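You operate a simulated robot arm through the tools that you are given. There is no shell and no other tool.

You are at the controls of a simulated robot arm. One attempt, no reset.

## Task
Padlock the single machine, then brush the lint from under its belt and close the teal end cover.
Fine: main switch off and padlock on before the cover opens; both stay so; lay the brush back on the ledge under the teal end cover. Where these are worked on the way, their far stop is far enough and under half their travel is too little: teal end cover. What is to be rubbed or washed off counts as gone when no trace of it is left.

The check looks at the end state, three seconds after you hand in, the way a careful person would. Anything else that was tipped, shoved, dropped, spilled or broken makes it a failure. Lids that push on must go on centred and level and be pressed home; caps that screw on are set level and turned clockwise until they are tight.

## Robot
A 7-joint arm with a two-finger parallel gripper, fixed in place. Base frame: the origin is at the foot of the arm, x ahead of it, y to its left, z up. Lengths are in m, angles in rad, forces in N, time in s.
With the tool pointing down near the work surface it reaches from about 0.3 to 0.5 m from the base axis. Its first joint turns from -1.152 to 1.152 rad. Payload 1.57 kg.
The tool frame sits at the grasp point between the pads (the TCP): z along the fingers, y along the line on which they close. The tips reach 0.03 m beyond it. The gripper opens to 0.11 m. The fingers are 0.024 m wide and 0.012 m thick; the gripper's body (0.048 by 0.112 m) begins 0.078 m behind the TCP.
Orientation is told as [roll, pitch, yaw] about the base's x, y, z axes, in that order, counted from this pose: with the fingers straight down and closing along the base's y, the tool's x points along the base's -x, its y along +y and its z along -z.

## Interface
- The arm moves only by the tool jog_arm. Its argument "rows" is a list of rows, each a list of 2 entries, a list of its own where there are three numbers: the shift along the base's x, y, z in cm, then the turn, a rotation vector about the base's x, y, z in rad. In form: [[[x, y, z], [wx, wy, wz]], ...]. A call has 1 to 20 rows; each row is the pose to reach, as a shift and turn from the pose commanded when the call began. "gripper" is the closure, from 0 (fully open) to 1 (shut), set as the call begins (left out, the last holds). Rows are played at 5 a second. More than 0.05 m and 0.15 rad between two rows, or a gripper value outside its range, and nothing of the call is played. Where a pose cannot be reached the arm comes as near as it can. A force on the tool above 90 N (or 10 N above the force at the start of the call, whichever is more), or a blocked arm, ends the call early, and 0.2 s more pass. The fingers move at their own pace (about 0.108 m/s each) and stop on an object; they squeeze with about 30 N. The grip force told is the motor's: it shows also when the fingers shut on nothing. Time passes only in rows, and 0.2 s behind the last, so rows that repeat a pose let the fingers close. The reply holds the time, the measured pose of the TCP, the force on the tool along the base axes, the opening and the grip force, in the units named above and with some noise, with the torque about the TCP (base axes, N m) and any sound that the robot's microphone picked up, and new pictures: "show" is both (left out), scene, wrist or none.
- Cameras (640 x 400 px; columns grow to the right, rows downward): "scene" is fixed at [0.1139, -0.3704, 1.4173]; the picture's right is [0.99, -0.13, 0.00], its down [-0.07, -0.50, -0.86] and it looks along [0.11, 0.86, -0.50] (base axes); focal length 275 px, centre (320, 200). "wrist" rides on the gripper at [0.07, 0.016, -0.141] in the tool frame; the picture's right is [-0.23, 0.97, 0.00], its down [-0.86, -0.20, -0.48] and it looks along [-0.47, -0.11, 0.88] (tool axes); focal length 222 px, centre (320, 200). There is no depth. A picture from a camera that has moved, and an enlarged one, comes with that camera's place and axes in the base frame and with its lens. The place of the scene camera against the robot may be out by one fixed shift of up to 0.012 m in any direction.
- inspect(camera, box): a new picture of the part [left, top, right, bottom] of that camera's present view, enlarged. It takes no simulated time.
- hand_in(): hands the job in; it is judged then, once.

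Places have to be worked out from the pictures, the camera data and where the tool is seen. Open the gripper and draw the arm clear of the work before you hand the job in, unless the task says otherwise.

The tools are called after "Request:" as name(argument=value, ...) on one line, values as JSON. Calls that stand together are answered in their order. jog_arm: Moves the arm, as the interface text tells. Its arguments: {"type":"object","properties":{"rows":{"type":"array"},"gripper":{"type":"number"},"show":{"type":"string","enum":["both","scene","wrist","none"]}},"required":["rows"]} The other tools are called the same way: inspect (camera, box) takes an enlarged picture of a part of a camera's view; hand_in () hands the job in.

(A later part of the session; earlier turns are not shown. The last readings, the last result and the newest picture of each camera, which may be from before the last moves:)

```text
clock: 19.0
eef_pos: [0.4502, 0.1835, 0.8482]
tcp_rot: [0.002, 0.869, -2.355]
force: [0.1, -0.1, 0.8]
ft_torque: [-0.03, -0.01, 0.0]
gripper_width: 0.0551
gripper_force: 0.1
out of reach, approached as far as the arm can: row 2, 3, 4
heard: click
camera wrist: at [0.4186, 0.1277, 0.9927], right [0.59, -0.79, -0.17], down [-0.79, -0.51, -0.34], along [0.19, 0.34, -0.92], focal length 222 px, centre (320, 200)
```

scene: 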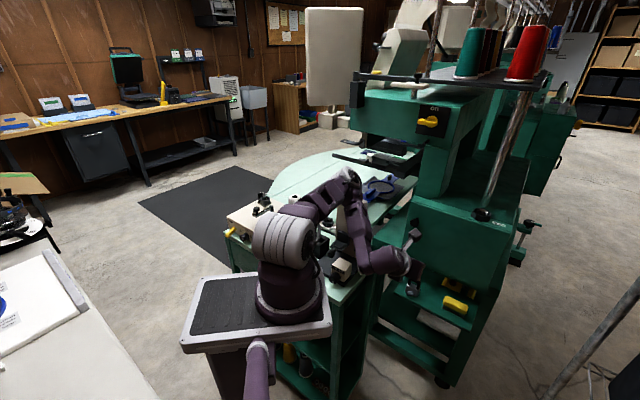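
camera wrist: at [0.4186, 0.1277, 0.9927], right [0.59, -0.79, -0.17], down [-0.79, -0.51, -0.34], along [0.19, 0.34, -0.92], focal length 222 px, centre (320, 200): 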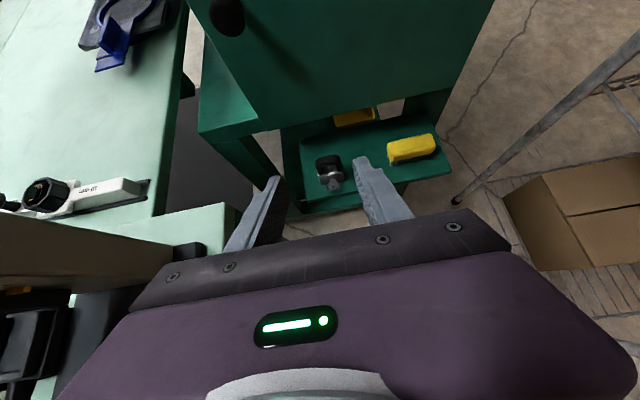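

A click was heard during that move; I check the cover, the gauge and the ledge before going on.

Request:
inspect(camera="scene", box=[380, 190, 540, 310])

Request:
inspect(camera="scene", box=[300, 170, 420, 290])

Request:
inspect(camera="wrist", box=[270, 90, 470, 215])

Request:
inspect(camera="wrist", box=[0, 160, 240, 400])

Request:
inspect(camera="scene", box=[415, 100, 455, 150])

```text
3.33 times, centred on (460, 250) of scene
camera zoom: at [0.1138, -0.3704, 1.4173], right [0.99, -0.13, 0.0], down [-0.07, -0.5, -0.86], along [0.11, 0.86, -0.5], focal length 915 px, centre (-147, 33)
```

zoom: 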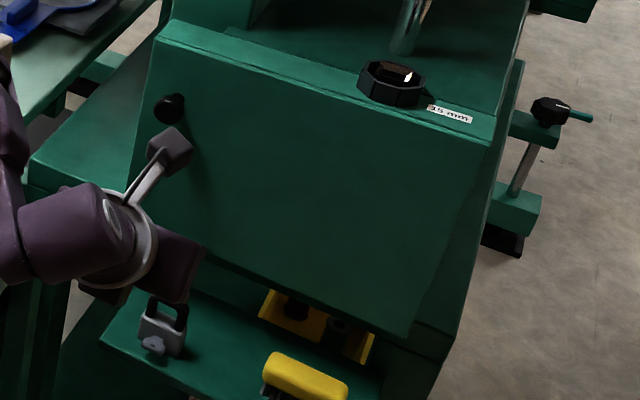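

```text
3.33 times, centred on (360, 230) of scene
camera zoom: at [0.1138, -0.3704, 1.4173], right [0.99, -0.13, 0.0], down [-0.07, -0.5, -0.86], along [0.11, 0.86, -0.5], focal length 915 px, centre (187, 100)
```

zoom: 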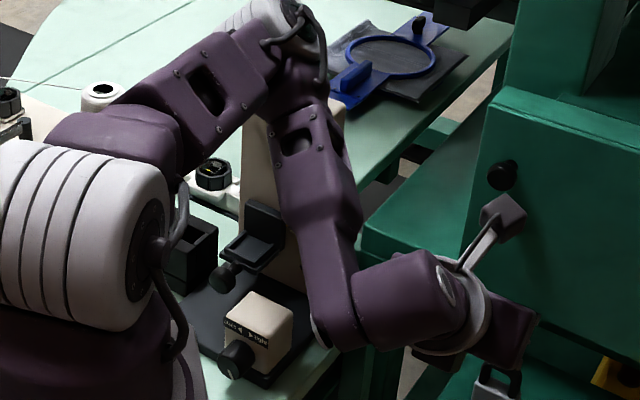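

```text
3.20 times, centred on (370, 152) of wrist
camera zoom: at [0.4186, 0.1277, 0.9927], right [0.59, -0.79, -0.17], down [-0.79, -0.51, -0.34], along [0.19, 0.34, -0.92], focal length 711 px, centre (160, 352)
```

zoom: 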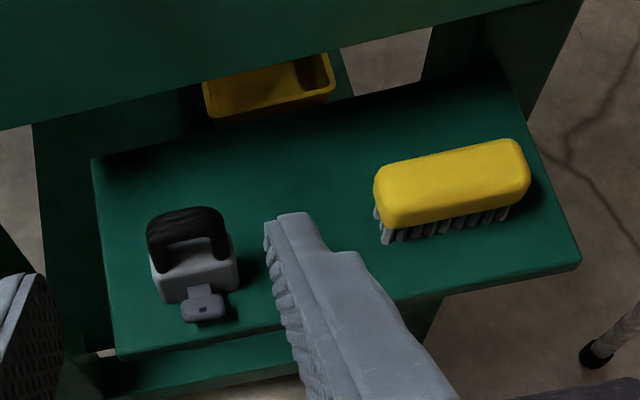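

```text
1.67 times, centred on (120, 280) of wrist
camera zoom: at [0.4186, 0.1277, 0.9927], right [0.59, -0.79, -0.17], down [-0.79, -0.51, -0.34], along [0.19, 0.34, -0.92], focal length 370 px, centre (653, 67)
```

zoom: 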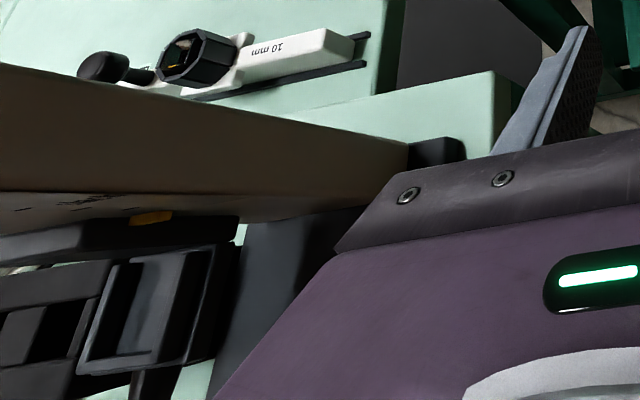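

```text
8.00 times, centred on (435, 125) of scene
camera zoom: at [0.1138, -0.3704, 1.4173], right [0.99, -0.13, 0.0], down [-0.07, -0.5, -0.86], along [0.11, 0.86, -0.5], focal length 2197 px, centre (-600, 800)
```

zoom: 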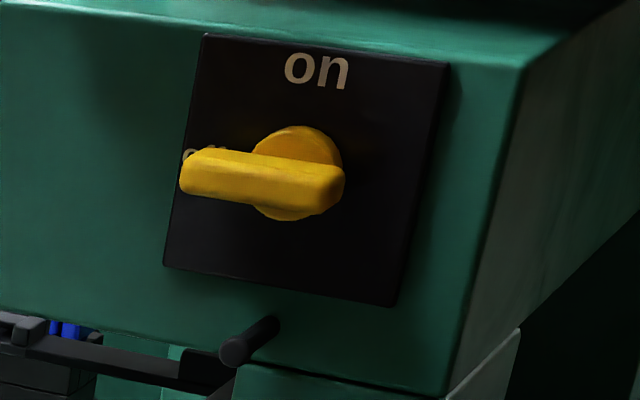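

Cover, switch, padlock and brush look untouched; the click's source isn't visible yet (the arm hides the gauge), so I'll check the gauge later. Now a closer look at the padlock for its exact orientation.

Request:
inspect(camera="wrist", box=[305, 145, 365, 205])

Request:
inspect(camera="scene", box=[395, 265, 435, 305])

```text
6.67 times, centred on (335, 175) of wrist
camera zoom: at [0.4186, 0.1277, 0.9927], right [0.59, -0.79, -0.17], down [-0.79, -0.51, -0.34], along [0.19, 0.34, -0.92], focal length 1481 px, centre (220, 367)
```

zoom: 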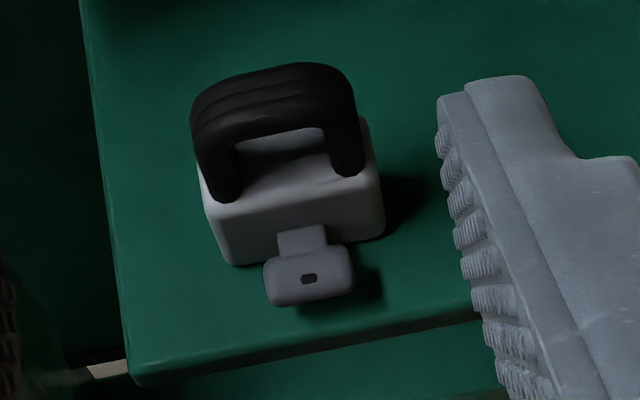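

```text
10.00 times, centred on (415, 285) of scene
camera zoom: at [0.1138, -0.3704, 1.4173], right [0.99, -0.13, 0.0], down [-0.07, -0.5, -0.86], along [0.11, 0.86, -0.5], focal length 2746 px, centre (-630, -650)
```

zoom: 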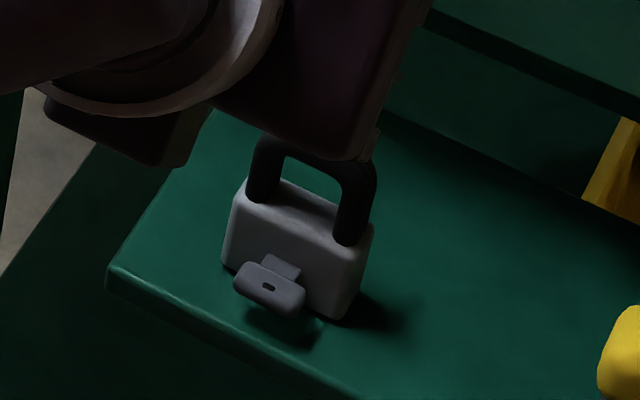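

The padlock stands upright facing the robot squarely: body centre ≈ m 0.573/u −0.1915 (m along the normal, u to the left), 42 mm wide, top of body z≈0.655, shackle opening about 21×30 mm. I descend toward it with the pitch eased to 30° and the fingers opened to about 77 mm.

Request:
jog_arm(rows=[[[0.5, 0.4, -3.5], [0.031, -0.031, 0]], [[1.2, 1.0, -7], [0.062, -0.062, 0]], [[2.2, 1.9, -10.5], [0.093, -0.093, 0]], [[3.9, 3.4, -14.8], [0.123, -0.123, 0]], [[3.9, 3.4, -14.8], [0.123, -0.123, 0]]], gripper=0.3)

```text
clock: 20.0
eef_pos: [0.5188, 0.2561, 0.7856]
tcp_rot: [-0.145, 1.209, -2.517]
force: [0.4, 0.4, -0.5]
ft_torque: [0.0, -0.01, -0.01]
gripper_width: 0.077
gripper_force: 0.2
heard: click
stopped in row 4: the arm was blocked; the commanded pose is now the measured one
camera wrist: at [0.4556, 0.1665, 0.8995], right [0.61, -0.75, -0.26], down [-0.7, -0.35, -0.62], along [0.38, 0.56, -0.74], focal length 222 px, centre (320, 200)
```

scene: 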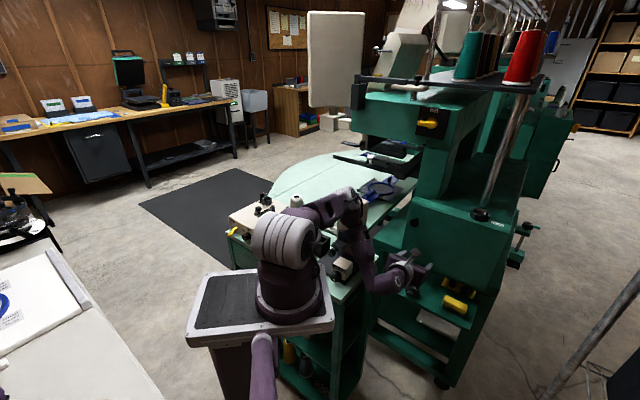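
wrist: 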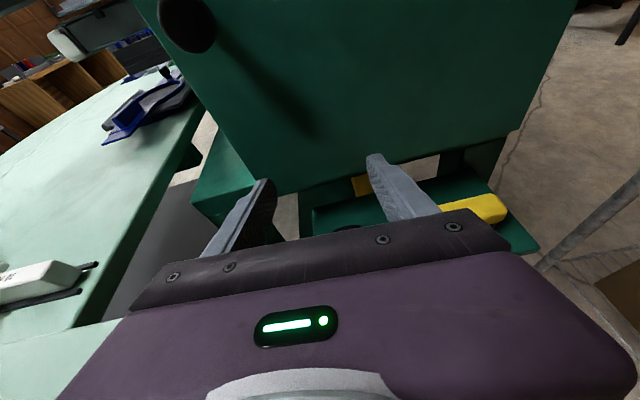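

The arm was blocked and another click sounded; I must find out what was touched before moving on. I inspect around the elbow, gauge and table.

Request:
inspect(camera="scene", box=[240, 160, 440, 320])

Request:
inspect(camera="scene", box=[310, 180, 410, 280])

Request:
inspect(camera="scene", box=[0, 0, 640, 400])

Request:
inspect(camera="wrist", box=[0, 0, 320, 220])

```text
2.50 times, centred on (340, 240) of scene
camera zoom: at [0.1051, -0.3859, 1.4137], right [0.99, -0.13, 0.0], down [-0.06, -0.49, -0.87], along [0.12, 0.86, -0.49], focal length 686 px, centre (270, 100)
```

zoom: 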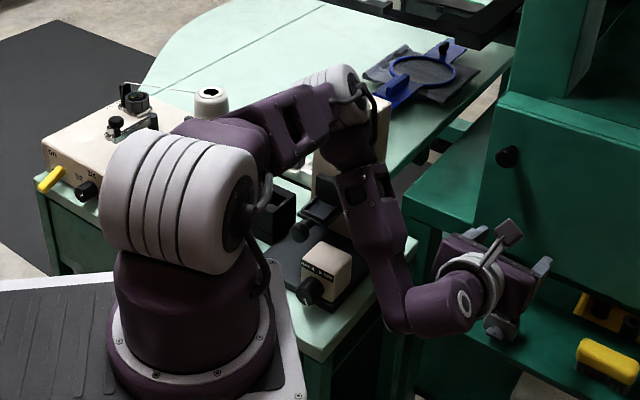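

```text
4.00 times, centred on (360, 230) of scene
camera zoom: at [0.1051, -0.3859, 1.4137], right [0.99, -0.13, 0.0], down [-0.06, -0.49, -0.87], along [0.12, 0.86, -0.49], focal length 1098 px, centre (160, 80)
```

zoom: 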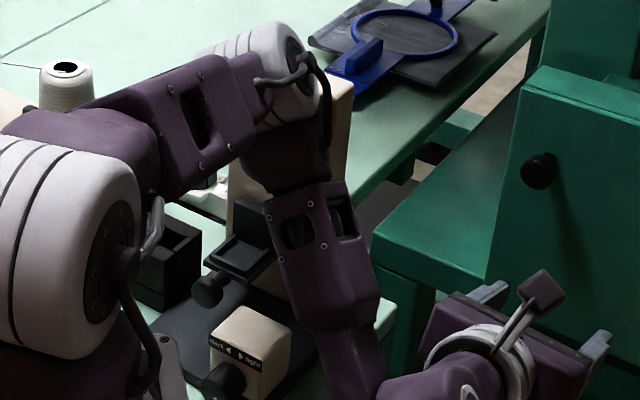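

```text
1.00 times, centred on (320, 200) of scene (not enlarged: the box is as wide or as high as the picture)
camera zoom: at [0.1051, -0.3859, 1.4137], right [0.99, -0.13, 0.0], down [-0.06, -0.49, -0.87], along [0.12, 0.86, -0.49], focal length 275 px, centre (320, 200)
```

zoom: 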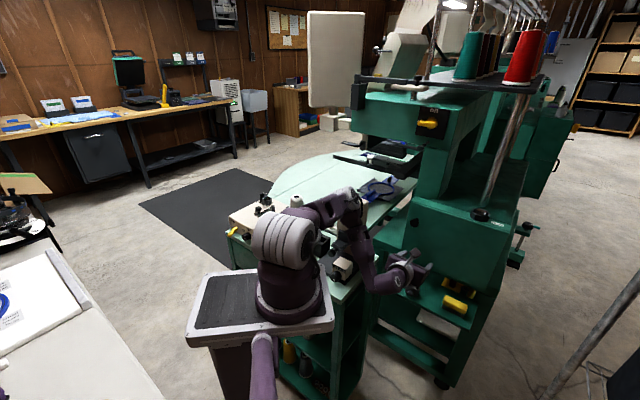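

```text
1.82 times, centred on (160, 110) of wrist
camera zoom: at [0.4556, 0.1665, 0.8995], right [0.61, -0.75, -0.26], down [-0.7, -0.35, -0.62], along [0.38, 0.56, -0.74], focal length 404 px, centre (611, 364)
```

zoom: 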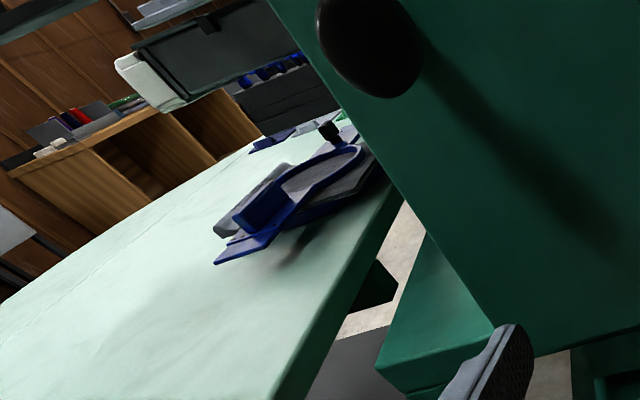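

The scene camera's reported place has changed by nearly 2 cm, so either it or the base was pushed. I repeat earlier crops to tell which moved.

Request:
inspect(camera="scene", box=[0, 20, 260, 190])

Request:
inspect(camera="scene", box=[440, 30, 640, 200])

Request:
inspect(camera="scene", box=[380, 200, 540, 400])

Request:
inspect(camera="scene", box=[260, 310, 360, 400])

```text
2.35 times, centred on (130, 105) of scene
camera zoom: at [0.1051, -0.3859, 1.4137], right [0.99, -0.13, 0.0], down [-0.06, -0.49, -0.87], along [0.12, 0.86, -0.49], focal length 646 px, centre (767, 424)
```

zoom: 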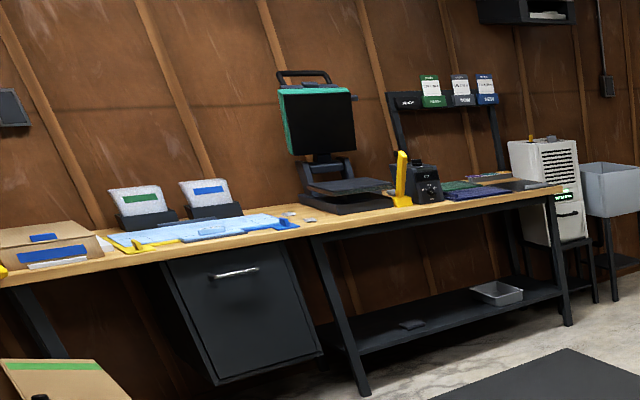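

```text
2.35 times, centred on (540, 115) of scene
camera zoom: at [0.1051, -0.3859, 1.4137], right [0.99, -0.13, 0.0], down [-0.06, -0.49, -0.87], along [0.12, 0.86, -0.49], focal length 646 px, centre (-198, 400)
```

zoom: 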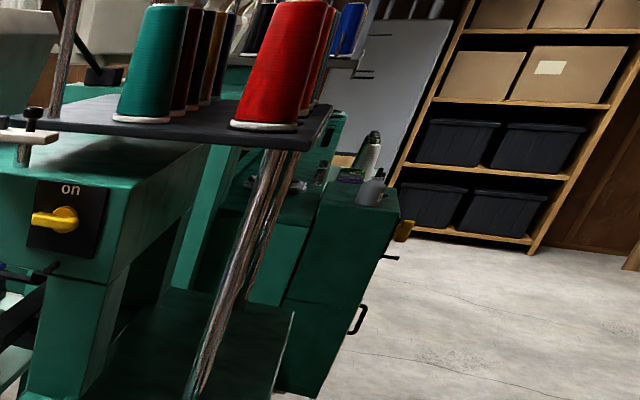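

```text
2.00 times, centred on (460, 300) of scene
camera zoom: at [0.1051, -0.3859, 1.4137], right [0.99, -0.13, 0.0], down [-0.06, -0.49, -0.87], along [0.12, 0.86, -0.49], focal length 549 px, centre (40, 0)
```

zoom: 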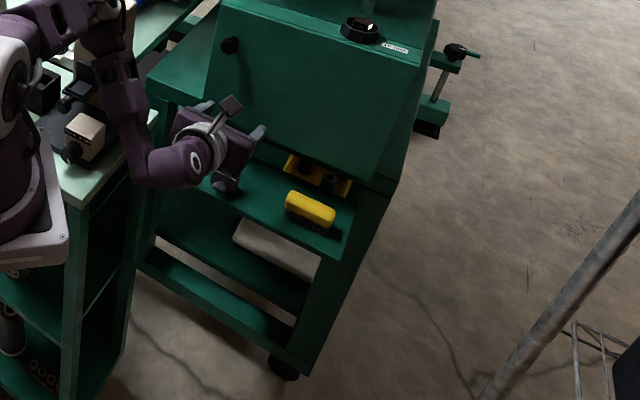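

```text
4.44 times, centred on (310, 355) of scene
camera zoom: at [0.1051, -0.3859, 1.4137], right [0.99, -0.13, 0.0], down [-0.06, -0.49, -0.87], along [0.12, 0.86, -0.49], focal length 1220 px, centre (364, -489)
```

zoom: 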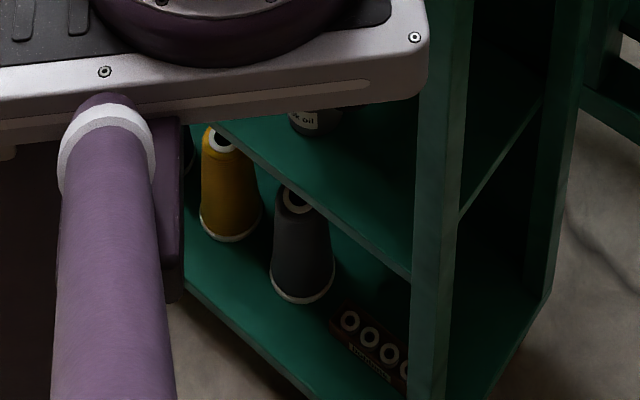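

The elbow seems to have swung out left onto the gauge's top (its yellow button likely clicked), and that contact shook the base and its camera. I back the tool up and away at once, restoring the steeper pitch, so the elbow lifts off.

Request:
jog_arm(rows=[[[-0.5, -0.5, 2], [-0.07, 0.052, 0.006]], [[-2, -2, 4.5], [-0.14, 0.104, 0.012]], [[-4, -4.2, 7], [-0.21, 0.155, 0.019]], [[-5.5, -6, 9.5], [-0.279, 0.207, 0.025]], [[-6.5, -7.3, 12], [-0.33, 0.258, 0.025]], [[-6.5, -7.3, 12], [-0.33, 0.258, 0.025]]])

Request:
inspect(camera="scene", box=[240, 120, 440, 280])

```text
clock: 21.4
eef_pos: [0.4706, 0.2018, 0.8948]
tcp_rot: [0.008, 0.787, -2.351]
force: [0.3, 0.0, -0.2]
ft_torque: [-0.02, -0.01, 0.01]
gripper_width: 0.0771
gripper_force: 0.1
out of reach, approached as far as the arm can: row 5, 6
camera wrist: at [0.4451, 0.1553, 1.0451], right [0.58, -0.8, -0.16], down [-0.81, -0.53, -0.27], along [0.13, 0.28, -0.95], focal length 222 px, centre (320, 200)
```

scene: 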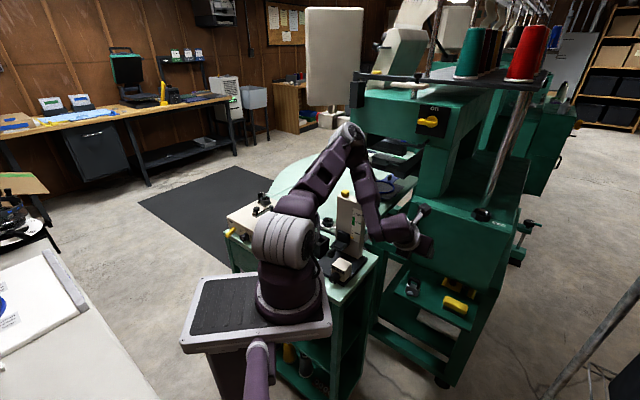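
wrist: 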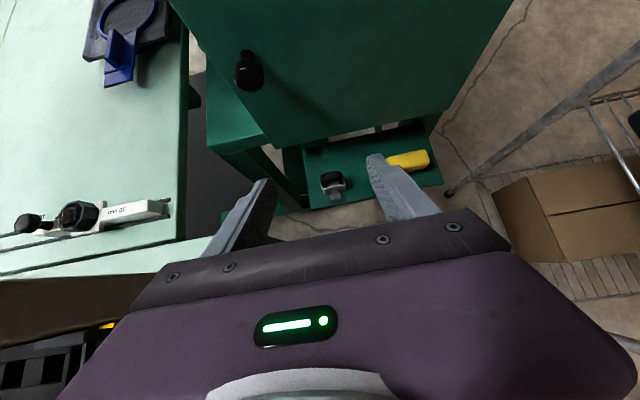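

```text
2.50 times, centred on (340, 200) of scene
camera zoom: at [0.1139, -0.3704, 1.4173], right [0.99, -0.13, 0.0], down [-0.07, -0.5, -0.86], along [0.11, 0.86, -0.5], focal length 686 px, centre (270, 200)
```

zoom: 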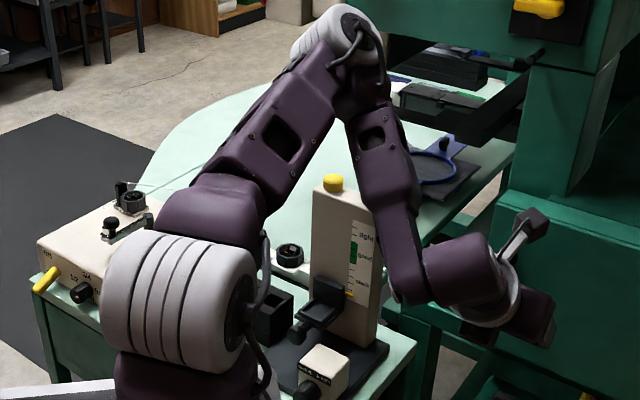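

The base camera is back exactly where it was and the gauge stands where it stood. I compare the gauge closely with its first picture.

Request:
inspect(camera="scene", box=[220, 160, 380, 260])

Request:
inspect(camera="wrist", box=[0, 180, 200, 400])

```text
4.00 times, centred on (300, 210) of scene
camera zoom: at [0.1139, -0.3704, 1.4173], right [0.99, -0.13, 0.0], down [-0.07, -0.5, -0.86], along [0.11, 0.86, -0.5], focal length 1098 px, centre (400, 160)
```

zoom: 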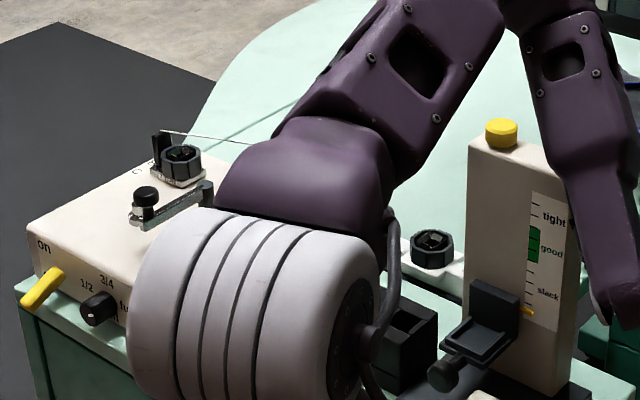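

```text
1.82 times, centred on (100, 290) of wrist
camera zoom: at [0.4451, 0.1553, 1.0451], right [0.58, -0.8, -0.16], down [-0.81, -0.53, -0.27], along [0.13, 0.28, -0.95], focal length 404 px, centre (720, 36)
```

zoom: 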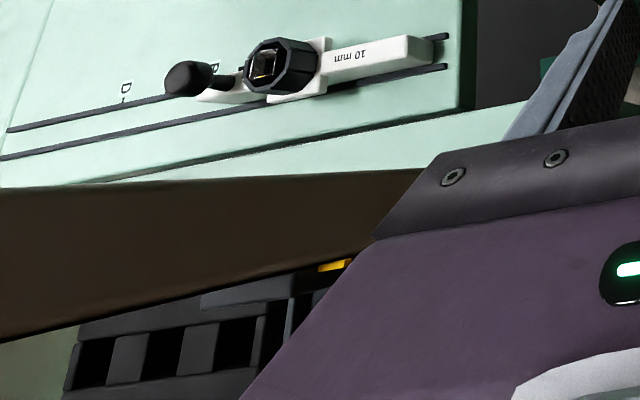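

The gauge looks exactly as before. The trouble came from poses too close to the base making the elbow swing aside, so I go up and out to the right, where the arm is better stretched, and watch where the elbow goes.

Request:
jog_arm(rows=[[[1.5, 0.2, 3], [-0.01, 0.01, 0]], [[3.5, 0.5, 6.5], [-0.02, 0.02, 0]], [[6, 0.9, 10], [-0.03, 0.03, 0]], [[8, 1.3, 13], [-0.045, 0.045, 0]], [[10.2, 1.7, 15.5], [-0.06, 0.06, 0]], [[10.2, 1.7, 15.5], [-0.06, 0.06, 0]]])

Request:
inspect(camera="scene", box=[240, 60, 440, 220])

```text
clock: 22.8
eef_pos: [0.5714, 0.2196, 1.0507]
tcp_rot: [0.007, 0.703, -2.35]
force: [0.3, 0.5, 1.0]
ft_torque: [0.0, -0.03, -0.03]
gripper_width: 0.077
gripper_force: 0.1
camera wrist: at [0.5559, 0.1833, 1.2043], right [0.57, -0.81, -0.14], down [-0.82, -0.54, -0.19], along [0.08, 0.22, -0.97], focal length 222 px, centre (320, 200)
```

scene: 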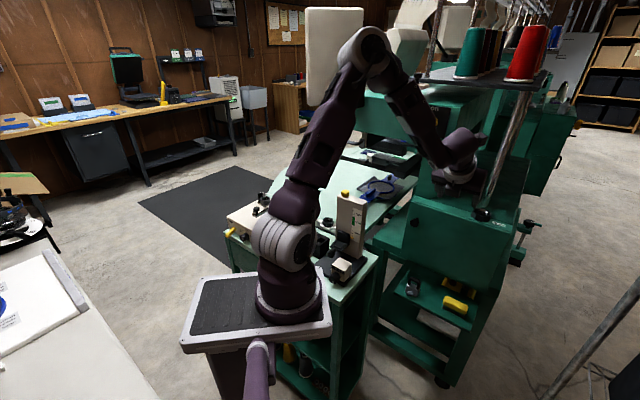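
wrist: 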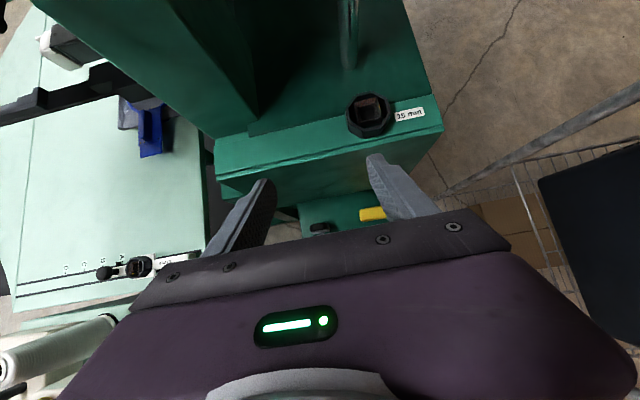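

```text
2.50 times, centred on (340, 140) of scene
camera zoom: at [0.1139, -0.3704, 1.4173], right [0.99, -0.13, 0.0], down [-0.07, -0.5, -0.86], along [0.11, 0.86, -0.5], focal length 686 px, centre (270, 350)
```

zoom: 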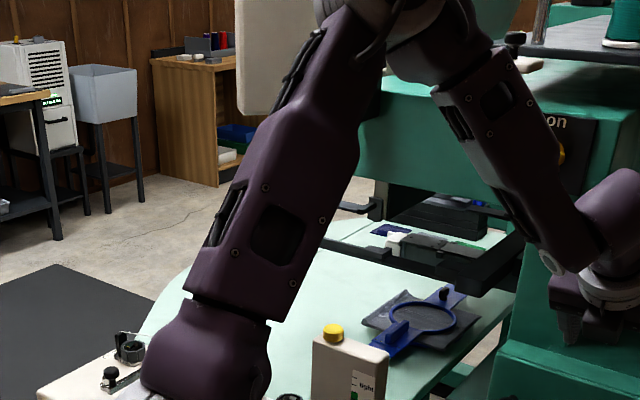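

The elbow has come back higher and nearer the arm's plane. I descend in this stretched region in front of the cover's right part, checking the elbow again halfway.

Request:
jog_arm(rows=[[[-1.3, -1.5, -4], [0.01, -0.01, 0]], [[-1.3, -1.5, -8], [0.02, -0.02, 0]], [[-1.3, -1.5, -12], [0.035, -0.035, 0]], [[-1.3, -1.5, -16], [0.047, -0.047, 0]], [[-1.3, -1.5, -20], [0.058, -0.058, 0]], [[-1.3, -1.5, -20], [0.058, -0.058, 0]]])

```text
clock: 24.2
eef_pos: [0.5567, 0.2048, 0.8472]
tcp_rot: [0.006, 0.786, -2.35]
force: [0.7, 0.4, 1.0]
ft_torque: [0.0, -0.02, 0.01]
gripper_width: 0.0768
gripper_force: 0.1
camera wrist: at [0.5319, 0.1589, 0.9972], right [0.58, -0.8, -0.16], down [-0.81, -0.53, -0.27], along [0.13, 0.28, -0.95], focal length 222 px, centre (320, 200)
```

scene: 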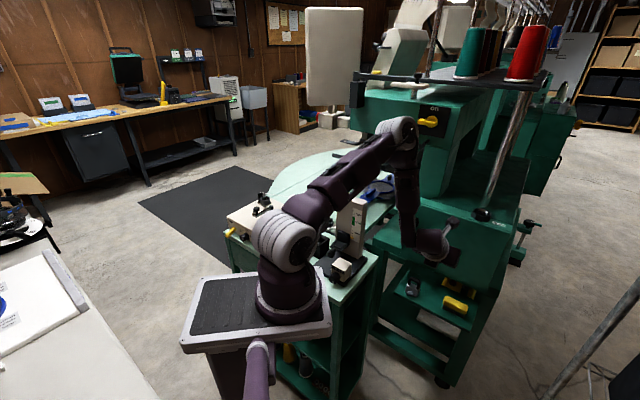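
wrist: 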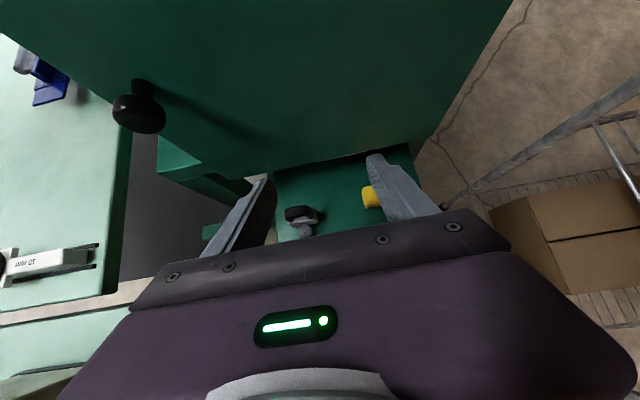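

The elbow is now well clear of the gauge. I continue down to a standoff in front of the padlock at about 40° pitch.

Request:
jog_arm(rows=[[[-1.8, 0.3, -3.2], [0.015, -0.015, 0]], [[-3.6, 0.7, -6.4], [0.03, -0.03, 0]], [[-5.3, 1.1, -9.6], [0.046, -0.046, 0]], [[-6.9, 1.4, -12.7], [0.062, -0.062, 0]], [[-6.9, 1.4, -12.7], [0.062, -0.062, 0]]])

Request:
inspect(camera="wrist", box=[260, 120, 420, 220])

```text
clock: 25.4
eef_pos: [0.4906, 0.2198, 0.72]
tcp_rot: [0.007, 0.875, -2.35]
force: [0.7, -0.7, -0.2]
ft_torque: [0.01, 0.0, 0.01]
gripper_width: 0.0771
gripper_force: 0.0
camera wrist: at [0.4567, 0.164, 0.8653], right [0.59, -0.79, -0.17], down [-0.79, -0.51, -0.35], along [0.19, 0.34, -0.92], focal length 222 px, centre (320, 200)
```

scene: 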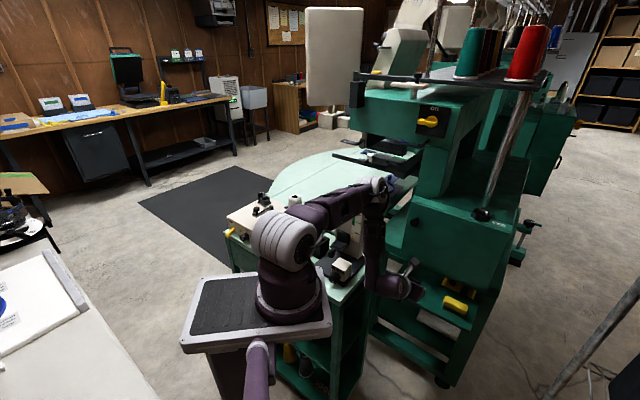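
wrist: 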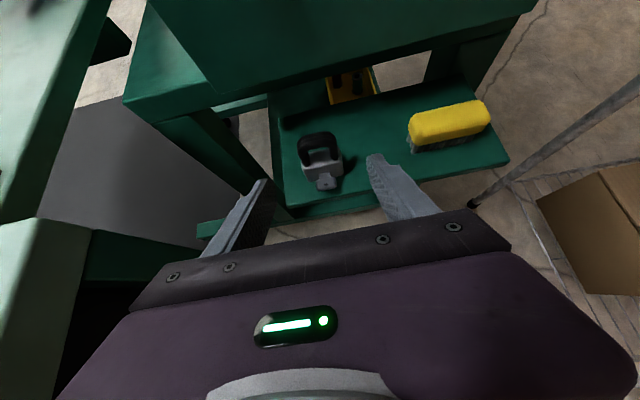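

```text
4.00 times, centred on (340, 170) of wrist
camera zoom: at [0.4567, 0.164, 0.8653], right [0.59, -0.79, -0.17], down [-0.79, -0.51, -0.35], along [0.19, 0.34, -0.92], focal length 888 px, centre (240, 320)
```

zoom: 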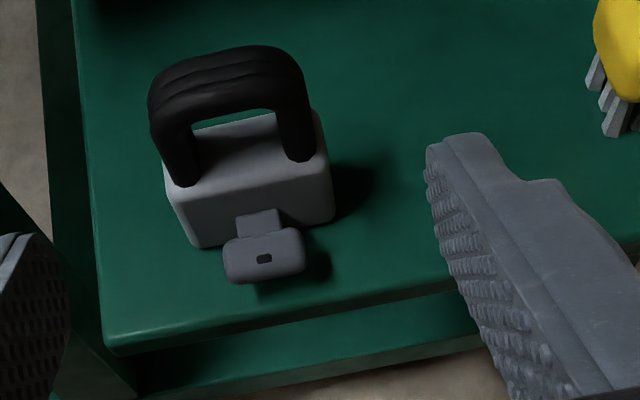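

The padlock is lined up between the open fingers: front face at m≈0.566, centre u≈−0.189, ledge top ≈0.62. I advance to the grasp pose with the fingertips alongside its body, about 6 mm above the ledge.

Request:
jog_arm(rows=[[[0.9, 1.0, -1.5], [0, 0, 0]], [[1.9, 2.05, -3.1], [0, 0, 0]], [[2.9, 3.1, -4.8], [0, 0, 0]], [[3.9, 4.2, -6.4], [0, 0, 0]], [[3.9, 4.2, -6.4], [0, 0, 0]]])

Request:
inspect(camera="wrist", box=[240, 110, 420, 230])

Request:
inspect(camera="scene", box=[300, 170, 460, 320])

```text
clock: 26.5
eef_pos: [0.5755, 0.2681, 0.7248]
tcp_rot: [-0.018, 1.001, -2.437]
force: [-24.9, -23.4, 14.8]
ft_torque: [0.55, 0.11, 1.45]
gripper_width: 0.0762
gripper_force: 0.0
stopped in row 5: the force on the tool passed its limit at 112 N (the readings are from after the stop); the commanded pose is now the measured one
camera wrist: at [0.5262, 0.2009, 0.8605], right [0.55, -0.81, -0.2], down [-0.78, -0.42, -0.46], along [0.29, 0.41, -0.87], focal length 222 px, centre (320, 200)
```

scene: 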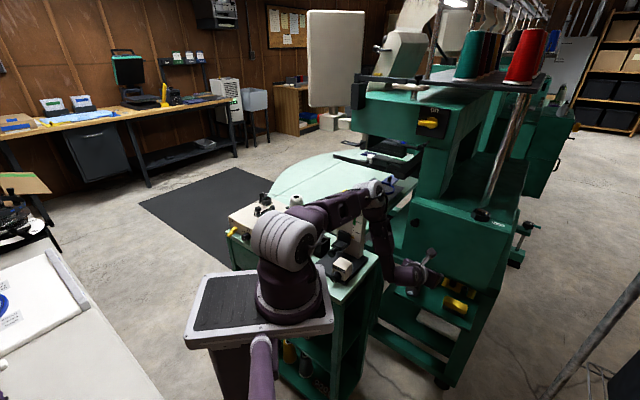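
wrist: 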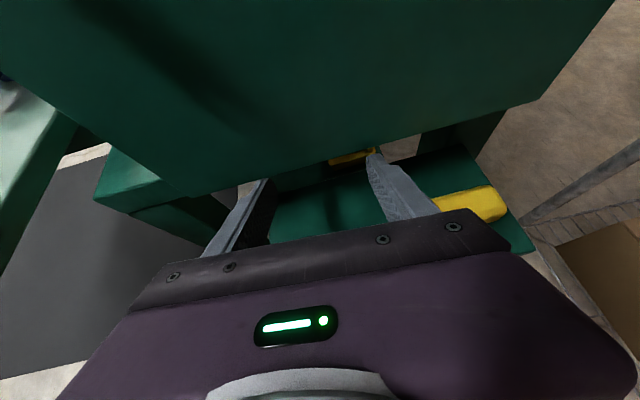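

```text
3.33 times, centred on (330, 170) of wrist
camera zoom: at [0.5262, 0.2009, 0.8605], right [0.55, -0.81, -0.2], down [-0.78, -0.42, -0.46], along [0.29, 0.41, -0.87], focal length 740 px, centre (287, 300)
```

zoom: 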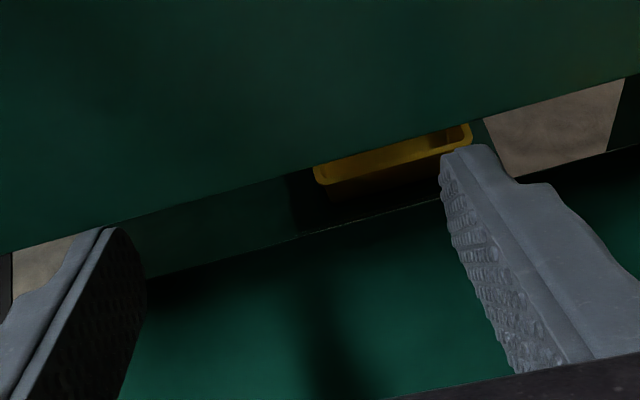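

```text
2.67 times, centred on (380, 245) of scene
camera zoom: at [0.1069, -0.3809, 1.4149], right [0.99, -0.13, 0.0], down [-0.06, -0.49, -0.87], along [0.11, 0.86, -0.5], focal length 732 px, centre (160, 80)
```

zoom: 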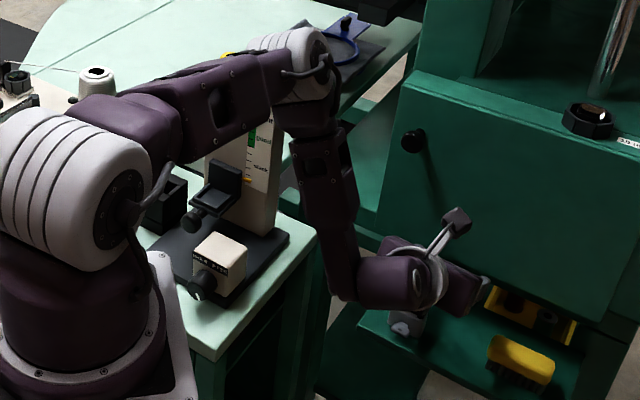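

The tool ran forward and didn't go down, and the base camera shifted again: the upper arm was pressing on something (the gauge top) while the fingertips met the cover. I back off upward right away.

Request:
jog_arm(rows=[[[-1.5, -1.0, 0.5], [-0.03, 0.03, 0.02]], [[-4, -2.5, 2], [-0.06, 0.06, 0.04]], [[-6, -4, 5], [-0.1, 0.1, 0.06]], [[-6.5, -4.5, 9], [-0.13, 0.13, 0.08]], [[-5, -5, 13], [-0.156, 0.156, 0.087]], [[-3, -5.5, 17], [-0.156, 0.156, 0.087]], [[-3, -5.5, 17], [-0.156, 0.156, 0.087]]])

Request:
inspect(camera="scene", box=[220, 160, 420, 320])

Request:
inspect(camera="scene", box=[380, 190, 540, 310])

Request:
inspect(camera="wrist", box=[240, 110, 420, 230])

```text
clock: 28.1
eef_pos: [0.5447, 0.2244, 0.8873]
tcp_rot: [-0.012, 0.772, -2.334]
force: [0.2, 0.1, -0.5]
ft_torque: [-0.01, -0.02, 0.01]
gripper_width: 0.077
gripper_force: 0.0
camera wrist: at [0.525, 0.1774, 1.0386], right [0.6, -0.79, -0.17], down [-0.8, -0.55, -0.25], along [0.11, 0.28, -0.95], focal length 222 px, centre (320, 200)
```

scene: 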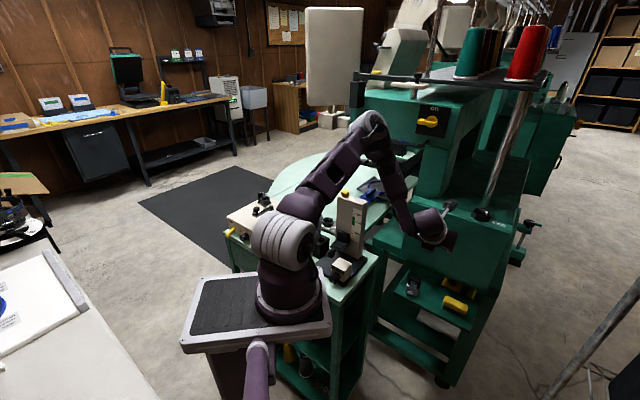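
wrist: 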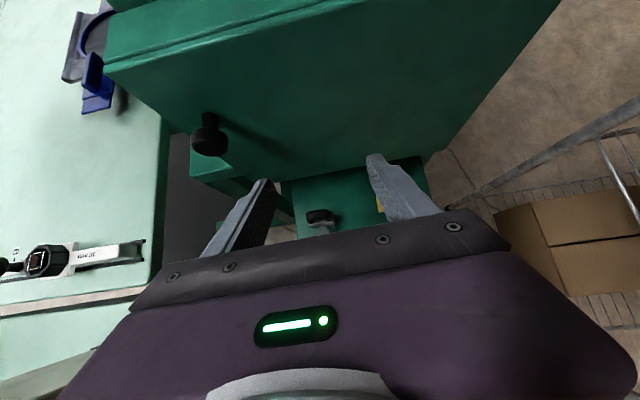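

```text
2.50 times, centred on (320, 240) of scene
camera zoom: at [0.1139, -0.3704, 1.4173], right [0.99, -0.13, 0.0], down [-0.07, -0.5, -0.86], along [0.11, 0.86, -0.5], focal length 686 px, centre (320, 100)
```

zoom: 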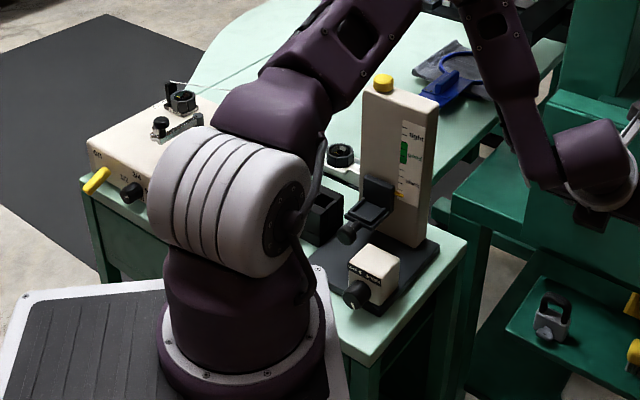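

```text
3.33 times, centred on (460, 250) of scene
camera zoom: at [0.1139, -0.3704, 1.4173], right [0.99, -0.13, 0.0], down [-0.07, -0.5, -0.86], along [0.11, 0.86, -0.5], focal length 915 px, centre (-147, 33)
```

zoom: 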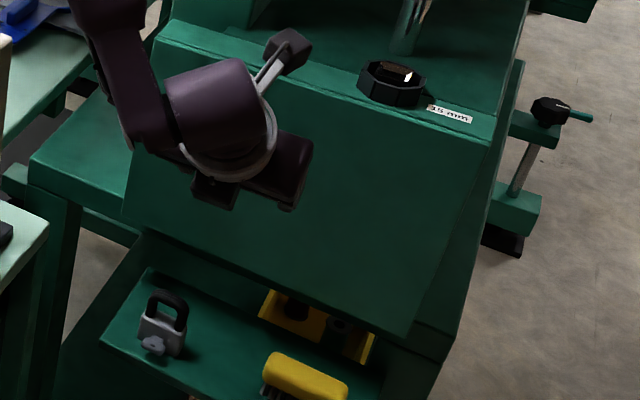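

```text
3.33 times, centred on (330, 170) of wrist
camera zoom: at [0.525, 0.1774, 1.0386], right [0.6, -0.79, -0.17], down [-0.8, -0.55, -0.25], along [0.11, 0.28, -0.95], focal length 740 px, centre (287, 300)
```

zoom: 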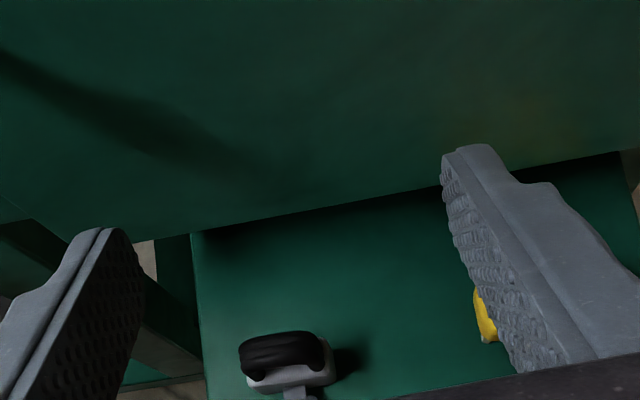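

Nothing was displaced: padlock, brush and gauge sit where they were. To keep the elbow away from the gauge I'll approach with the hand turned about 11° more radially (yaw ≈34° instead of 45°); I turn it here first and watch the elbow.

Request:
jog_arm(rows=[[[0, 0, 0], [0, 0, -0.07]], [[0, 0, 0], [0, 0, -0.14]], [[0, 0, 0], [0, 0, -0.21]], [[0, 0, 0], [0, 0, -0.21]]])

Request:
inspect(camera="scene", box=[280, 90, 480, 250])

```text
clock: 29.1
eef_pos: [0.5465, 0.2235, 0.8885]
tcp_rot: [-0.01, 0.772, -2.546]
force: [0.2, 0.3, -0.1]
ft_torque: [0.0, 0.01, -0.02]
gripper_width: 0.077
gripper_force: 0.1
camera wrist: at [0.5163, 0.1818, 1.0381], right [0.42, -0.89, -0.17], down [-0.89, -0.37, -0.25], along [0.16, 0.25, -0.95], focal length 222 px, centre (320, 200)
```

scene: 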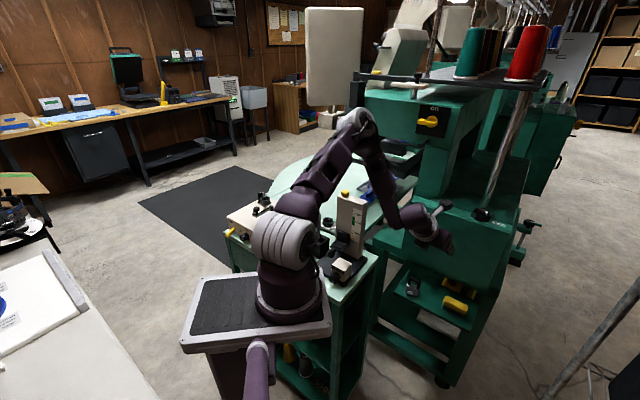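
wrist: 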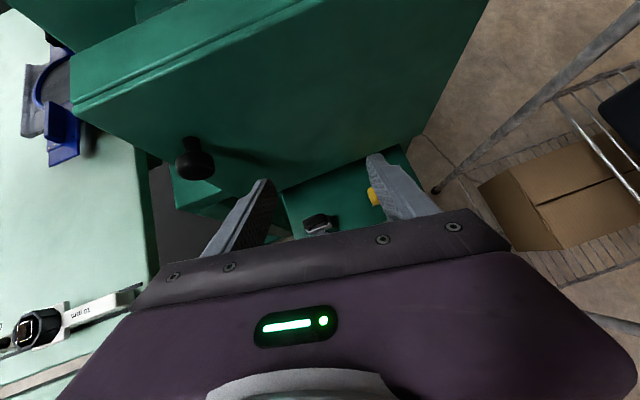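

```text
2.50 times, centred on (380, 170) of scene
camera zoom: at [0.1139, -0.3704, 1.4173], right [0.99, -0.13, 0.0], down [-0.07, -0.5, -0.86], along [0.11, 0.86, -0.5], focal length 686 px, centre (170, 275)
```

zoom: 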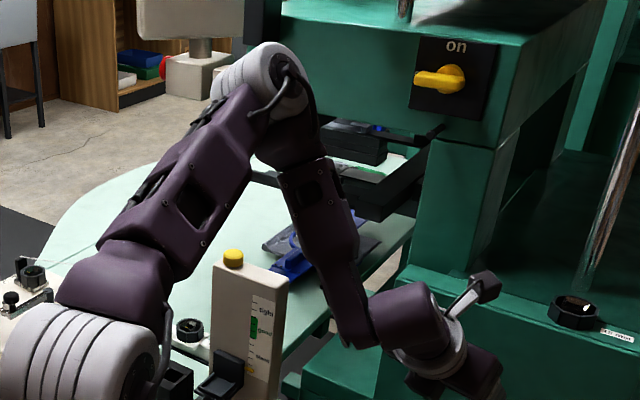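

Turning the hand that way swung the elbow further out, so the saturated part is the flipped wrist roll itself. I rise a little and roll the tool back half a turn (camera underneath again), in two parts, to relax the arm.

Request:
jog_arm(rows=[[[0, 0, 2], [0.0809, 0.0548, -0.1003]], [[0, 0, 4], [0.1618, 0.1096, -0.2006]], [[0, 0, 6], [0.2426, 0.1643, -0.3009]], [[0, 0, 8], [0.3235, 0.219, -0.4012]], [[0, 0, 10], [0.4044, 0.2738, -0.5016]], [[0, 0, 10], [0.4853, 0.3285, -0.6019]], [[0, 0, 10], [0.5661, 0.3833, -0.7022]], [[0, 0, 10], [0.647, 0.438, -0.8025]], [[0, 0, 10], [0.7279, 0.4928, -0.9028]], [[0, 0, 10], [0.8088, 0.5475, -1.0031]], [[0, 0, 10], [0.8896, 0.6023, -1.1034]], [[0, 0, 10], [0.9705, 0.657, -1.2037]]], show="scene")

```text
clock: 31.7
eef_pos: [0.5463, 0.2234, 0.9882]
tcp_rot: [-0.784, -0.077, 2.088]
force: [-0.3, 0.2, 0.9]
ft_torque: [0.0, 0.01, 0.02]
gripper_width: 0.0769
gripper_force: 0.1
```

scene: 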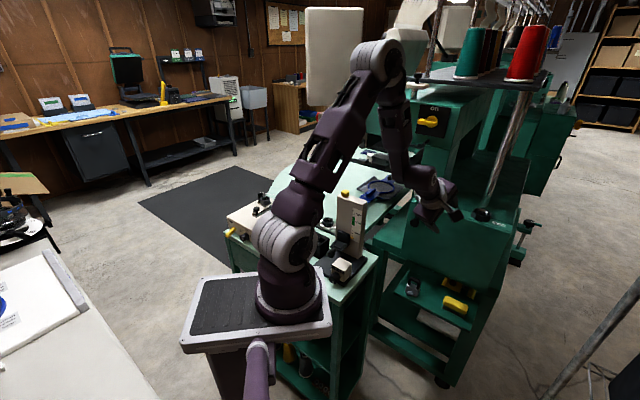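

That relaxed the elbow a lot. I finish the half turn of roll.

Request:
jog_arm(rows=[[[0, 0, 0], [0.0767, 0.0519, -0.0951]], [[0, 0, 0], [0.1534, 0.1038, -0.1902]], [[0, 0, 0], [0.23, 0.1557, -0.2853]], [[0, 0, 0], [0.3067, 0.2077, -0.3804]], [[0, 0, 0], [0.3834, 0.2596, -0.4755]], [[0, 0, 0], [0.46, 0.3115, -0.5706]], [[0, 0, 0], [0.5367, 0.3634, -0.6657]], [[0, 0, 0], [0.6134, 0.4153, -0.7608]], [[0, 0, 0], [0.69, 0.4672, -0.8559]], [[0, 0, 0], [0.7667, 0.5191, -0.951]], [[0, 0, 0], [0.8434, 0.571, -1.0461]], [[0, 0, 0], [0.8434, 0.571, -1.0461]]])

```text
clock: 34.3
eef_pos: [0.5483, 0.2222, 0.9877]
tcp_rot: [-0.014, -0.771, 0.597]
force: [0.8, 0.4, 0.8]
ft_torque: [-0.02, 0.02, 0.0]
gripper_width: 0.0767
gripper_force: 0.0
camera wrist: at [0.4146, 0.1544, 1.0413], right [-0.41, 0.9, 0.15], down [0.34, 0.0, 0.94], along [0.85, 0.43, -0.3], focal length 222 px, centre (320, 200)
```

scene: 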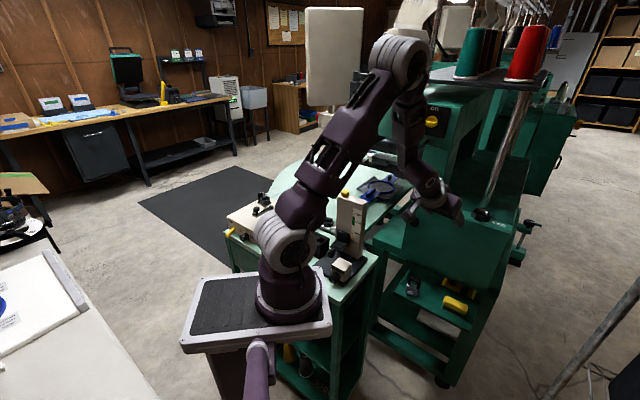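
wrist: 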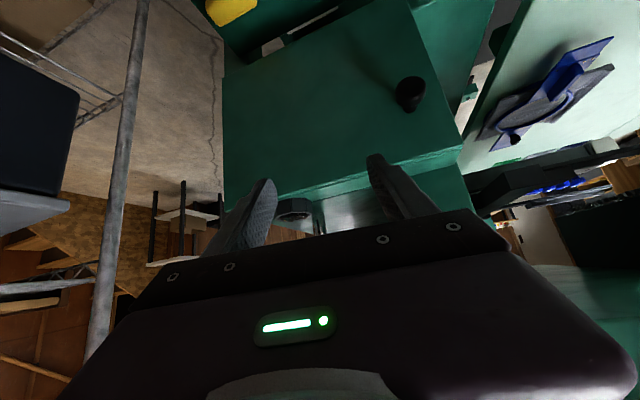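

The elbow is now practically in the arm's plane. I turn the yaw back to 45° and descend in front of the cover.

Request:
jog_arm(rows=[[[-0.4, -0.4, -3], [0.01, -0.01, 0.05]], [[-0.8, -0.8, -6.5], [0.02, -0.02, 0.1]], [[-1.1, -1.1, -10], [0.03, -0.03, 0.15]], [[-1.1, -1.1, -13.5], [0.04, -0.04, 0.19]], [[-1.1, -1.1, -17], [0.047, -0.047, 0.19]], [[-1.1, -1.1, -17], [0.047, -0.047, 0.19]]])

```text
clock: 35.7
eef_pos: [0.5362, 0.2095, 0.8172]
tcp_rot: [-0.008, -0.836, 0.784]
force: [0.1, 0.3, 0.5]
ft_torque: [0.0, 0.0, -0.02]
gripper_width: 0.0772
gripper_force: 0.0
camera wrist: at [0.4167, 0.1148, 0.8599], right [-0.58, 0.8, 0.16], down [0.29, 0.01, 0.96], along [0.76, 0.6, -0.24], focal length 222 px, centre (320, 200)
```

scene: 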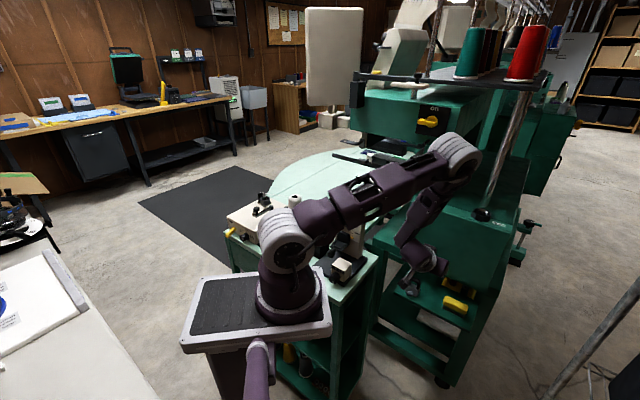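
wrist: 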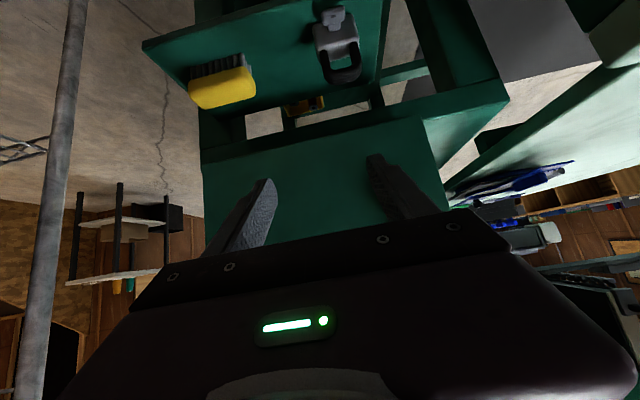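

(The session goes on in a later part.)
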